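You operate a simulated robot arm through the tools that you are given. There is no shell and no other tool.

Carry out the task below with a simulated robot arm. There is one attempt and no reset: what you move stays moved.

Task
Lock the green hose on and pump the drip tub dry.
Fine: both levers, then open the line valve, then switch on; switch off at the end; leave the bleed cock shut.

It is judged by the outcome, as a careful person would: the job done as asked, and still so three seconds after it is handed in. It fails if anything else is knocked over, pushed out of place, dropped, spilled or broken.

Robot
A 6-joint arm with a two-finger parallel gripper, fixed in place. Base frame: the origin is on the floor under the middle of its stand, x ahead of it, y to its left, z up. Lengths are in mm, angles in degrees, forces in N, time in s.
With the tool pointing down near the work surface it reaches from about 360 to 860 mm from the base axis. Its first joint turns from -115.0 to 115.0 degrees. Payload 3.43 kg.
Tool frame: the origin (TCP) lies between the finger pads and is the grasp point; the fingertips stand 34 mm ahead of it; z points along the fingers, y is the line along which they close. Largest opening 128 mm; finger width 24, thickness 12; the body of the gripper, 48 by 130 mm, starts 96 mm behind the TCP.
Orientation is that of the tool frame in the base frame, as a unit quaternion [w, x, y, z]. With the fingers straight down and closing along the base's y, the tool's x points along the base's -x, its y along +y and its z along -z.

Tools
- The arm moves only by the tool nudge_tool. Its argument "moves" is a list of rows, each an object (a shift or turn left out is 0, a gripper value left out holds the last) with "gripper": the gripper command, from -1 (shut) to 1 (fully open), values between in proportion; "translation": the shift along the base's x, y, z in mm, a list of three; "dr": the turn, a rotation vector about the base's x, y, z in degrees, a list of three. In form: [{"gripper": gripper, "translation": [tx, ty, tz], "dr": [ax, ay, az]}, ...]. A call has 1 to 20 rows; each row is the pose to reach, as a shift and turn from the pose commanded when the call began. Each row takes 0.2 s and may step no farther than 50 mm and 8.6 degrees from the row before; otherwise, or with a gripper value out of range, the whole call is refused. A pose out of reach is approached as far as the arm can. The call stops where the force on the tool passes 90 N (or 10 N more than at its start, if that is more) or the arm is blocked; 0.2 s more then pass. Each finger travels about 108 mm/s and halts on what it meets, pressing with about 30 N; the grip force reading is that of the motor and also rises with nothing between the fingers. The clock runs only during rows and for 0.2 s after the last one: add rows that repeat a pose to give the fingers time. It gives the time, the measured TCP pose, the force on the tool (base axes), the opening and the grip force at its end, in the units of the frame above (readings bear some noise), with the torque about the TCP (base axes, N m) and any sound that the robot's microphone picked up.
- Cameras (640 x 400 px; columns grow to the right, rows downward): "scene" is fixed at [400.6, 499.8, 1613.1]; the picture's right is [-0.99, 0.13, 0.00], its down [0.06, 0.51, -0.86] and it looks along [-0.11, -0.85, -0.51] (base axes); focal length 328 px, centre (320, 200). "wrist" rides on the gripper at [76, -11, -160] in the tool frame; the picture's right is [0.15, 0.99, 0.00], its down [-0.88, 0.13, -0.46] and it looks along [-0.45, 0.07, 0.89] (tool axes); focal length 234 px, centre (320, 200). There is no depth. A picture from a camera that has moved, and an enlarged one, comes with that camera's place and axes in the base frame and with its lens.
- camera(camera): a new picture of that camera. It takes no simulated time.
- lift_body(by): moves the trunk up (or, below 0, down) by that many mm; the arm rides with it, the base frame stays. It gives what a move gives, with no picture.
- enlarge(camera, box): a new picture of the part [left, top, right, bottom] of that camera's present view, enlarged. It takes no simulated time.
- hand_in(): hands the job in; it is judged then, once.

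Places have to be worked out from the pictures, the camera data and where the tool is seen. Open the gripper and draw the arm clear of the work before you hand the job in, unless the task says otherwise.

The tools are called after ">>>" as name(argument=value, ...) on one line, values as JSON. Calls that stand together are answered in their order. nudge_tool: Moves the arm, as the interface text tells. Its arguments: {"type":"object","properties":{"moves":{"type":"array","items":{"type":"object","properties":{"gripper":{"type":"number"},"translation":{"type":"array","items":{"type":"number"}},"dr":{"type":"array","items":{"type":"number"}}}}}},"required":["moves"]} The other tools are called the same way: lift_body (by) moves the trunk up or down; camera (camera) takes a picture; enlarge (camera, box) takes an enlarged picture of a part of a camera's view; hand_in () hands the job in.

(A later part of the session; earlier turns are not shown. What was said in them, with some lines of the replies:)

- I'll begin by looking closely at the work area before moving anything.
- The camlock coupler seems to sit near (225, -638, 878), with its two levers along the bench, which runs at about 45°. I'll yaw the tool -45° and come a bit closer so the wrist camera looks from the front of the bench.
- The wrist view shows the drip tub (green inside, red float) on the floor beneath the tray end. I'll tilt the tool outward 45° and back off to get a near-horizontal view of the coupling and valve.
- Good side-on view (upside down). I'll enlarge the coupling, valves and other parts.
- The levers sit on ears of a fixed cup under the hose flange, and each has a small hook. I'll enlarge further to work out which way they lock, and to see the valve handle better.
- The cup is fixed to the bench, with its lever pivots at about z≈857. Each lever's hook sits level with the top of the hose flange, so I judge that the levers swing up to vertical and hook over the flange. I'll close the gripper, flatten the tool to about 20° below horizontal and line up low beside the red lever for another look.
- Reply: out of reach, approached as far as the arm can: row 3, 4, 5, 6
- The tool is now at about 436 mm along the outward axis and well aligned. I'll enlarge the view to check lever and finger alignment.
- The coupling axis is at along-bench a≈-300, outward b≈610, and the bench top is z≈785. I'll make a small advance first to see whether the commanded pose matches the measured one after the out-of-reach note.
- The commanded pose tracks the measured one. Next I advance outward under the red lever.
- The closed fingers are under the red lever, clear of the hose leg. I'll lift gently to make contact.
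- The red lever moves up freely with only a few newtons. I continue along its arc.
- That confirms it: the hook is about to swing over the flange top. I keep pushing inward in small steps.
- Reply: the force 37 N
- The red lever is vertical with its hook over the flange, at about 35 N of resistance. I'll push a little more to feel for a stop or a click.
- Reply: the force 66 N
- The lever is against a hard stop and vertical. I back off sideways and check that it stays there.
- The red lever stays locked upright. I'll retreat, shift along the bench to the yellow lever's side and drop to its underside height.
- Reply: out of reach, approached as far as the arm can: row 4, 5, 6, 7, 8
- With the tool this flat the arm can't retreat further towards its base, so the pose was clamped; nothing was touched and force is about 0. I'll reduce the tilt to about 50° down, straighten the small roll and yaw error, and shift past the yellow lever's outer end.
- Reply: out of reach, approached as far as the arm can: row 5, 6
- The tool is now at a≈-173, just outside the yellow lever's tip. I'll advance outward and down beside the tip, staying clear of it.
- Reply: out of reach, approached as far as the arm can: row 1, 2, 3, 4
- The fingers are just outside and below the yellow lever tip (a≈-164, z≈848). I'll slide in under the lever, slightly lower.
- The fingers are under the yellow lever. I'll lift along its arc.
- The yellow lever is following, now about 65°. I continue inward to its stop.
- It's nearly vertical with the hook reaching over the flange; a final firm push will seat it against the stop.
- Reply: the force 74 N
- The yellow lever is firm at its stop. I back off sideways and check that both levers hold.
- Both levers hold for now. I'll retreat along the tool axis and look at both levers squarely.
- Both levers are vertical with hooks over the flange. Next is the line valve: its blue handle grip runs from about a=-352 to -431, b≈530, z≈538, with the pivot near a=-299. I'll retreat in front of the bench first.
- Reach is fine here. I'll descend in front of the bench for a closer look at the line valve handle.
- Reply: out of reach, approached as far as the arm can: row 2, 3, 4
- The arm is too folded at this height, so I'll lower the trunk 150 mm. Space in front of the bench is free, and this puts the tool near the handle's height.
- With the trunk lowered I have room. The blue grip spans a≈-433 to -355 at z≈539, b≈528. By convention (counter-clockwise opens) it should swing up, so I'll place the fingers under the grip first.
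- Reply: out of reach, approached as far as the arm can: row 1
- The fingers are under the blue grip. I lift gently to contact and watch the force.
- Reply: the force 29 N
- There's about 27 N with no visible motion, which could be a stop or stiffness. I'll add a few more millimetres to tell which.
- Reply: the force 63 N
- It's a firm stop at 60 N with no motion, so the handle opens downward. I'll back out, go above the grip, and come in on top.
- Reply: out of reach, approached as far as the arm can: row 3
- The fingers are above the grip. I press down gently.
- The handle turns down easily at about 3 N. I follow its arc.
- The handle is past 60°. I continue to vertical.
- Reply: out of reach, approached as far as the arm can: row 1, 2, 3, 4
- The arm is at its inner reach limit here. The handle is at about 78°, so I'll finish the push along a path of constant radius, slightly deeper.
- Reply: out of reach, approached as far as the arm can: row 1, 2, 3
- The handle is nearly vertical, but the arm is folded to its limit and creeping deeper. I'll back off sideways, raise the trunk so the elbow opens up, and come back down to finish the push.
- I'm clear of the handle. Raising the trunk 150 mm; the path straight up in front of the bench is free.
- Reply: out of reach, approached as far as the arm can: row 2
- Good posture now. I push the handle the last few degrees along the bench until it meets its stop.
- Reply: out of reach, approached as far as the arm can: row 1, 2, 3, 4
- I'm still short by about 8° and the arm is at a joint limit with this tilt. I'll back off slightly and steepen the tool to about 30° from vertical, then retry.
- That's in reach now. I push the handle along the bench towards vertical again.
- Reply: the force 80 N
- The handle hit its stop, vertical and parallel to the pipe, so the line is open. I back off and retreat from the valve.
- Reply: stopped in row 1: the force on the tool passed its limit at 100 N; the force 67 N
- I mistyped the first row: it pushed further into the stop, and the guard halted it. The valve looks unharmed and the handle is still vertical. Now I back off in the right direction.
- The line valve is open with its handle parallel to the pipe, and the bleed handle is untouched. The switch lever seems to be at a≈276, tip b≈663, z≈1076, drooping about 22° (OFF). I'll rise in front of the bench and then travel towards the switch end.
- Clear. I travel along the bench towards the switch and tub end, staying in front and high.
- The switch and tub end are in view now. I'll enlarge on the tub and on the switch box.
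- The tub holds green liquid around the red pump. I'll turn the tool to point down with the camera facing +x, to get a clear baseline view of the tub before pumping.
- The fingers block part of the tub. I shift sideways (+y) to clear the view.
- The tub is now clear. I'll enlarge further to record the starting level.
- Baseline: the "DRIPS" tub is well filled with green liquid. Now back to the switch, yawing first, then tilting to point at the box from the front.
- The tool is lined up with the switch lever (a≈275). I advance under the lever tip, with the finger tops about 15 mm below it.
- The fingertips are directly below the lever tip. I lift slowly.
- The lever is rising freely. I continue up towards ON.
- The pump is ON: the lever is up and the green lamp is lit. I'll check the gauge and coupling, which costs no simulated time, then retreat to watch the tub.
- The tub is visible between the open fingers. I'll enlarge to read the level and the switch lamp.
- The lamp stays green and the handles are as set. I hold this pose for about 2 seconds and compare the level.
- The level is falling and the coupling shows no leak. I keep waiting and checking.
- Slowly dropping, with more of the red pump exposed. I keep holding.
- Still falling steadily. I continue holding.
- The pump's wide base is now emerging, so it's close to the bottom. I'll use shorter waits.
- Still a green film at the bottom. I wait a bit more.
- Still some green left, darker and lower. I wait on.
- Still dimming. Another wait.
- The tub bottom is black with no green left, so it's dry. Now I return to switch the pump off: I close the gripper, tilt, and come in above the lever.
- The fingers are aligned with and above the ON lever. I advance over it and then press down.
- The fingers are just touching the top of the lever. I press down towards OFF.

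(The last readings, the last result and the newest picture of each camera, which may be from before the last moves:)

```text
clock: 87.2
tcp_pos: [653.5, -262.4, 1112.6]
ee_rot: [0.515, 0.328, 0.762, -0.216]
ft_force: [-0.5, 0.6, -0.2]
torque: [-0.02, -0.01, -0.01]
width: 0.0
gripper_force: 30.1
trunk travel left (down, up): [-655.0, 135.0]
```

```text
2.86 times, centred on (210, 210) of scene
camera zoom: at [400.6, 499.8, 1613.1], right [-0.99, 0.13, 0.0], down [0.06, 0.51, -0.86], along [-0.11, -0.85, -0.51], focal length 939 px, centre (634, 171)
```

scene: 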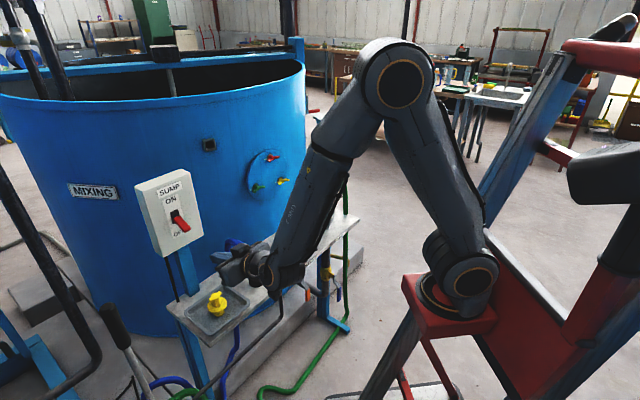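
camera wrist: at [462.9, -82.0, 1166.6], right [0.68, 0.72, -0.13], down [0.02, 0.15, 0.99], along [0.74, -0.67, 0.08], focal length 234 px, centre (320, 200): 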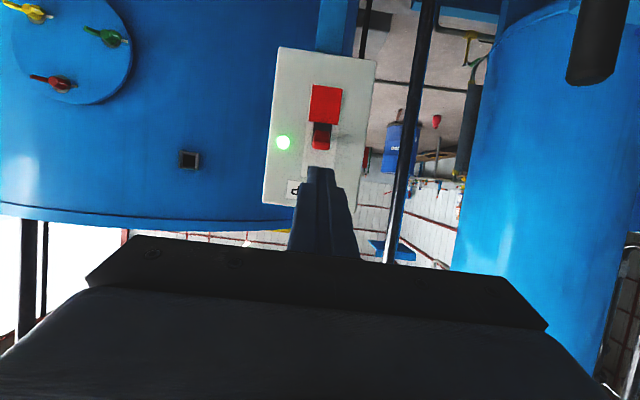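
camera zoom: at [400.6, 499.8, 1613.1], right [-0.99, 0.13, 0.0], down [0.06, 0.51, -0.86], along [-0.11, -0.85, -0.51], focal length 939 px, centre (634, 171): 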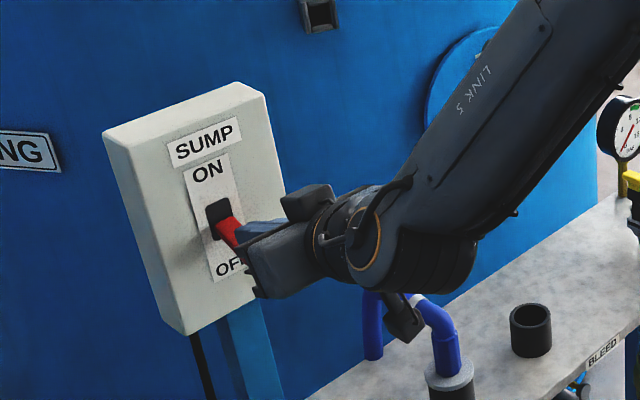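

The lamp is out and the lever is down at OFF. I lift off slightly, retreat and check.

>>> nudge_tool(moves=[{"translation": [0, 0, 12]}, {"translation": [-25, 25, 18]}, {"translation": [-55, 55, 20]}, {"translation": [-85, 85, 20]}, {"translation": [-110, 115, 20], "dr": [5.5, 5.5, 0]}, {"translation": [-130, 155, 20], "dr": [11, 11, 0]}, {"translation": [-145, 195, 15], "dr": [16.5, 16.5, 0]}, {"translation": [-160, 238, 10], "dr": [22, 22, 0], "gripper": 1}, {"translation": [-175, 280, 5], "dr": [27.5, 27.5, 0]}, {"translation": [-190, 322, 2], "dr": [33, 33, 0]}, {"translation": [-202, 364, 0], "dr": [38.5, 38.5, 0]}, {"translation": [-212, 405, 0], "dr": [44, 44, 0]}, {"translation": [-214, 438, 0], "dr": [46, 46, 0]}])

>>> camera(camera="scene")

>>> enlarge(camera="scene", box=[130, 160, 210, 260])

>>> camera(camera="wrist")

>>> enlarge(camera="wrist", box=[290, 135, 370, 235])

```text
clock: 90.0
tcp_pos: [439.2, 175.5, 1111.8]
ee_rot: [0.018, 0.389, 0.921, -0.017]
ft_force: [0.1, -0.4, 0.1]
torque: [0.02, -0.03, 0.0]
width: 127.9
gripper_force: 0.1
trunk travel left (down, up): [-655.0, 135.0]
```

```text
taken
```

scene: 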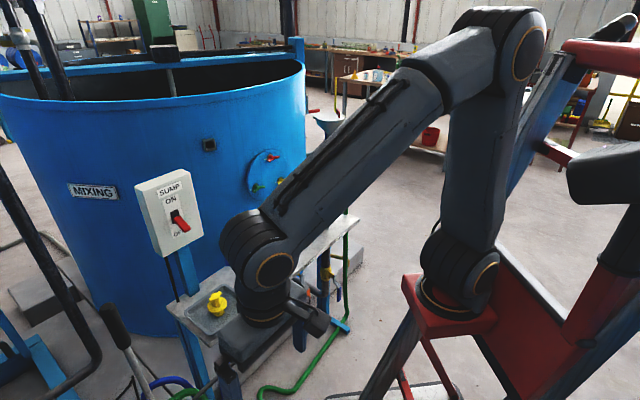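

```text
4.00 times, centred on (170, 210) of scene
camera zoom: at [400.6, 499.8, 1613.1], right [-0.99, 0.13, 0.0], down [0.06, 0.51, -0.86], along [-0.11, -0.85, -0.51], focal length 1314 px, centre (920, 160)
```

zoom: 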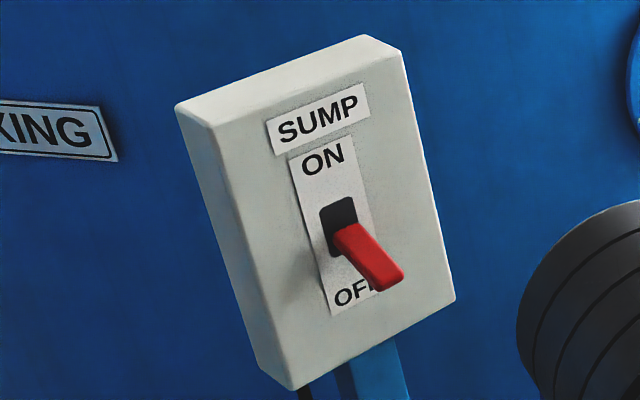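

```text
taken
camera wrist: at [375.0, 228.9, 1268.8], right [0.61, 0.79, -0.02], down [0.7, -0.52, 0.5], along [0.38, -0.32, -0.87], focal length 234 px, centre (320, 200)
```

wrist: 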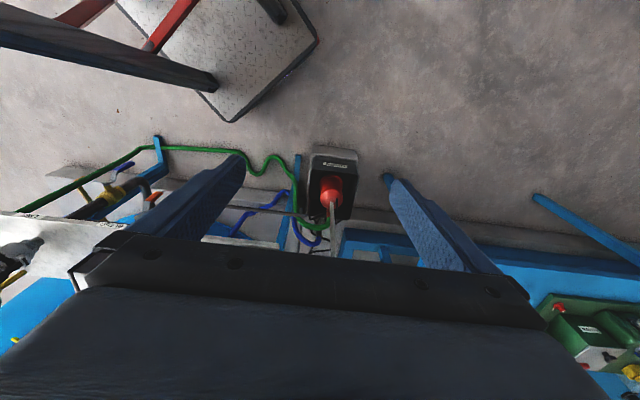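

```text
4.00 times, centred on (330, 185) of wrist
camera zoom: at [375.0, 228.9, 1268.8], right [0.61, 0.79, -0.02], down [0.7, -0.52, 0.5], along [0.38, -0.32, -0.87], focal length 937 px, centre (280, 260)
```

zoom: 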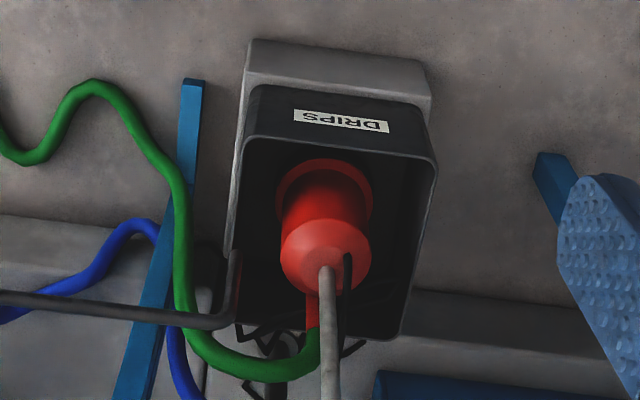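

The tub stays dry, the switch is OFF and the lamp is out. I'll swing the arm further clear and let a couple of seconds pass to confirm everything stays put.

>>> nudge_tool(moves=[{"translation": [0, 40, 20]}, {"translation": [0, 80, 40]}, {"translation": [0, 120, 60]}, {"translation": [0, 160, 80]}, {"translation": [-10, 200, 90]}, {"translation": [-20, 240, 100]}, {"translation": [-20, 240, 100]}, {"translation": [-20, 240, 100]}, {"translation": [-20, 240, 100]}, {"translation": [-20, 240, 100]}])

>>> camera(camera="scene")

>>> enlarge(camera="scene", box=[280, 160, 400, 320])

>>> camera(camera="wrist")

```text
clock: 92.2
tcp_pos: [419.5, 414.7, 1212.4]
ee_rot: [0.02, 0.39, 0.92, -0.018]
ft_force: [-0.1, 0.5, 0.6]
torque: [0.01, 0.0, 0.0]
width: 128.1
gripper_force: 0.0
trunk travel left (down, up): [-655.0, 135.0]
```

```text
taken
```

scene: 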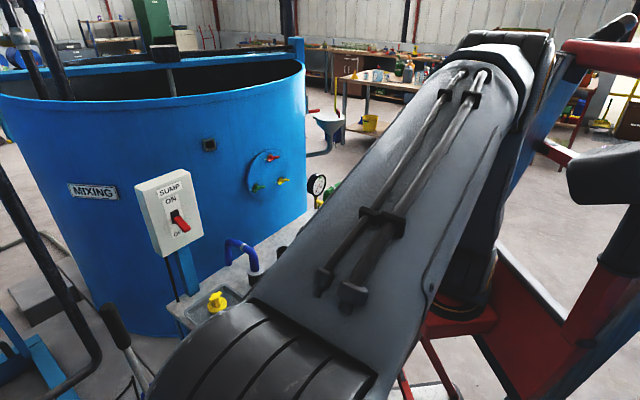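

```text
2.50 times, centred on (340, 240) of scene
camera zoom: at [400.6, 499.8, 1613.1], right [-0.99, 0.13, 0.0], down [0.06, 0.51, -0.86], along [-0.11, -0.85, -0.51], focal length 821 px, centre (270, 100)
```

zoom: 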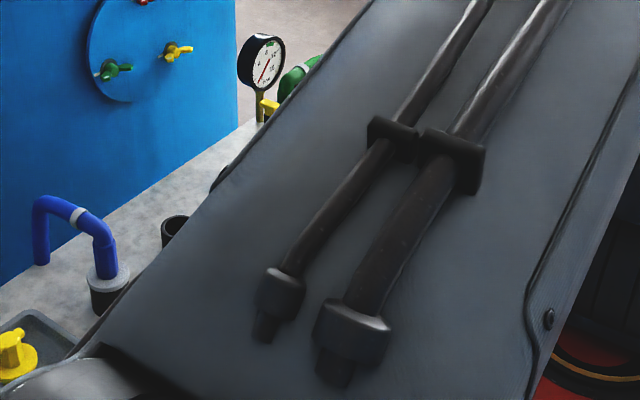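

```text
taken
camera wrist: at [355.2, 468.1, 1368.6], right [0.61, 0.79, -0.02], down [0.7, -0.52, 0.5], along [0.38, -0.32, -0.87], focal length 234 px, centre (320, 200)
```

wrist: 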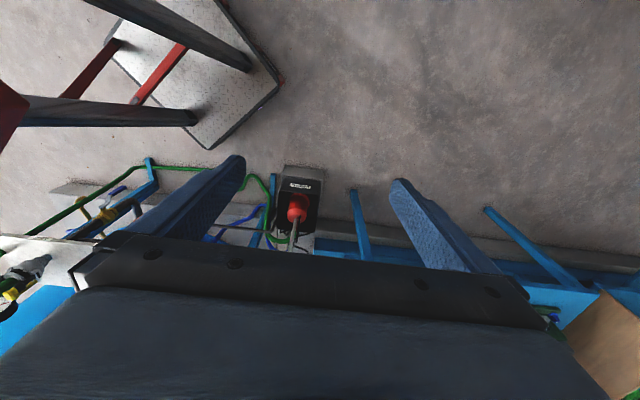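

The forearm blocks the scene view. I'll park the arm high in front of the bench, clear of everything, so I can verify the coupling, valve and bleed cock once more.

>>> nudge_tool(moves=[{"translation": [2, -42, 4]}, {"translation": [4, -84, 8]}, {"translation": [6, -126, 12]}, {"translation": [8, -168, 16]}, {"translation": [10, -210, 20]}, {"translation": [10, -252, 24]}, {"translation": [10, -294, 28]}, {"translation": [10, -336, 32]}, {"translation": [8, -378, 36]}, {"translation": [-5, -418, 38]}, {"translation": [-25, -455, 38]}, {"translation": [-45, -492, 38]}, {"translation": [-65, -529, 38]}, {"translation": [-85, -566, 38]}, {"translation": [-105, -603, 38]}, {"translation": [-125, -640, 38]}, {"translation": [-145, -677, 38]}, {"translation": [-160, -710, 38]}])

>>> camera(camera="scene")

>>> enlarge(camera="scene", box=[280, 160, 400, 320])

>>> camera(camera="wrist")

```text
clock: 96.0
tcp_pos: [259.7, -296.4, 1250.9]
ee_rot: [0.02, 0.391, 0.92, -0.018]
ft_force: [-0.1, 0.6, 0.1]
torque: [-0.05, 0.02, -0.05]
width: 127.9
gripper_force: 0.1
out of reach, approached as far as the arm can: row 14, 15
trunk travel left (down, up): [-655.0, 135.0]
```

```text
taken
```

scene: 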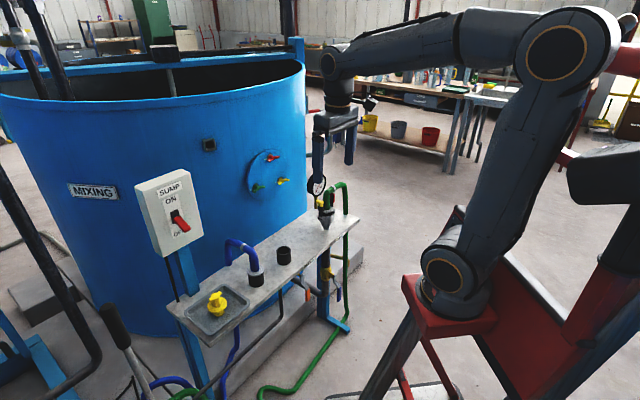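

```text
2.50 times, centred on (340, 240) of scene
camera zoom: at [400.6, 499.8, 1613.1], right [-0.99, 0.13, 0.0], down [0.06, 0.51, -0.86], along [-0.11, -0.85, -0.51], focal length 821 px, centre (270, 100)
```

zoom: 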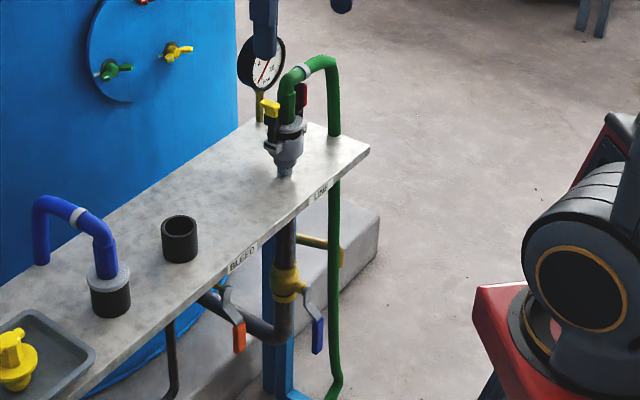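

```text
taken
camera wrist: at [195.8, -242.4, 1407.3], right [0.61, 0.79, -0.02], down [0.7, -0.52, 0.5], along [0.38, -0.32, -0.87], focal length 234 px, centre (320, 200)
```

wrist: 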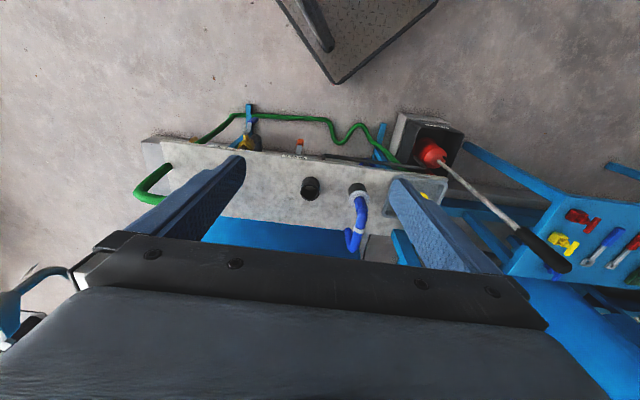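

All looks right: levers upright, line handle parallel to its pipe, bleed untouched, switch OFF. One last zoom on the tub, coupling and floor before handing in.

>>> enlarge(camera="wrist", box=[370, 90, 490, 200])

>>> enlarge(camera="scene", box=[305, 175, 355, 235])

```text
3.64 times, centred on (430, 145) of wrist
camera zoom: at [195.8, -242.4, 1407.3], right [0.61, 0.79, -0.02], down [0.7, -0.52, 0.5], along [0.38, -0.32, -0.87], focal length 852 px, centre (-80, 400)
```

zoom: 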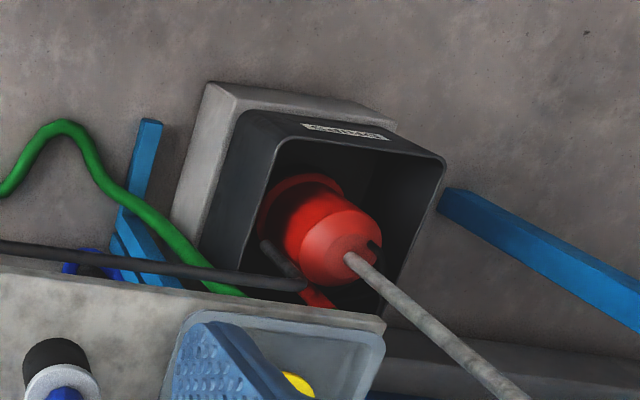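

```text
6.67 times, centred on (330, 205) of scene
camera zoom: at [400.6, 499.8, 1613.1], right [-0.99, 0.13, 0.0], down [0.06, 0.51, -0.86], along [-0.11, -0.85, -0.51], focal length 2190 px, centre (253, 167)
```

zoom: 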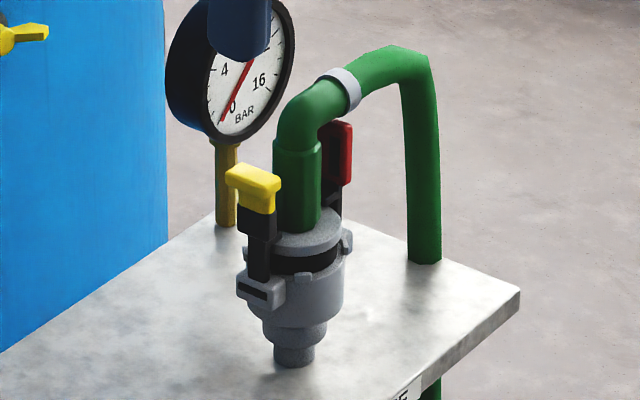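

The tub is dry, both levers are locked upright, and there are no leaks or puddles. The line is open, the bleed is shut, the pump is off, and the gripper is open and clear of the work. Handing in.

>>> hand_in()

```text
The job is handed in.
```

The green hose is locked on, the drip tub is pumped dry, and I've handed the job in.

- **Levers:** both the red and yellow levers are up against their stops, with their hooks over the hose flange.
- **Line valve:** open, with its handle parallel to the pipe. I first tried turning it up, and it met a firm stop there, so it opens downward. At the open end I pushed once more by mistake and the force guard halted the arm at 100 N. The handle stayed in place and looked undamaged.
- **Pump:** it ran for about 30 seconds with the green lamp lit, until no liquid was visible in the tub. I then switched it off, and the lamp is out.
- **Bleed cock:** not touched, still shut.

I saw no leaks or puddles in the last pictures, and nothing else was moved. The gripper is open and the arm is parked clear in front of the bench.
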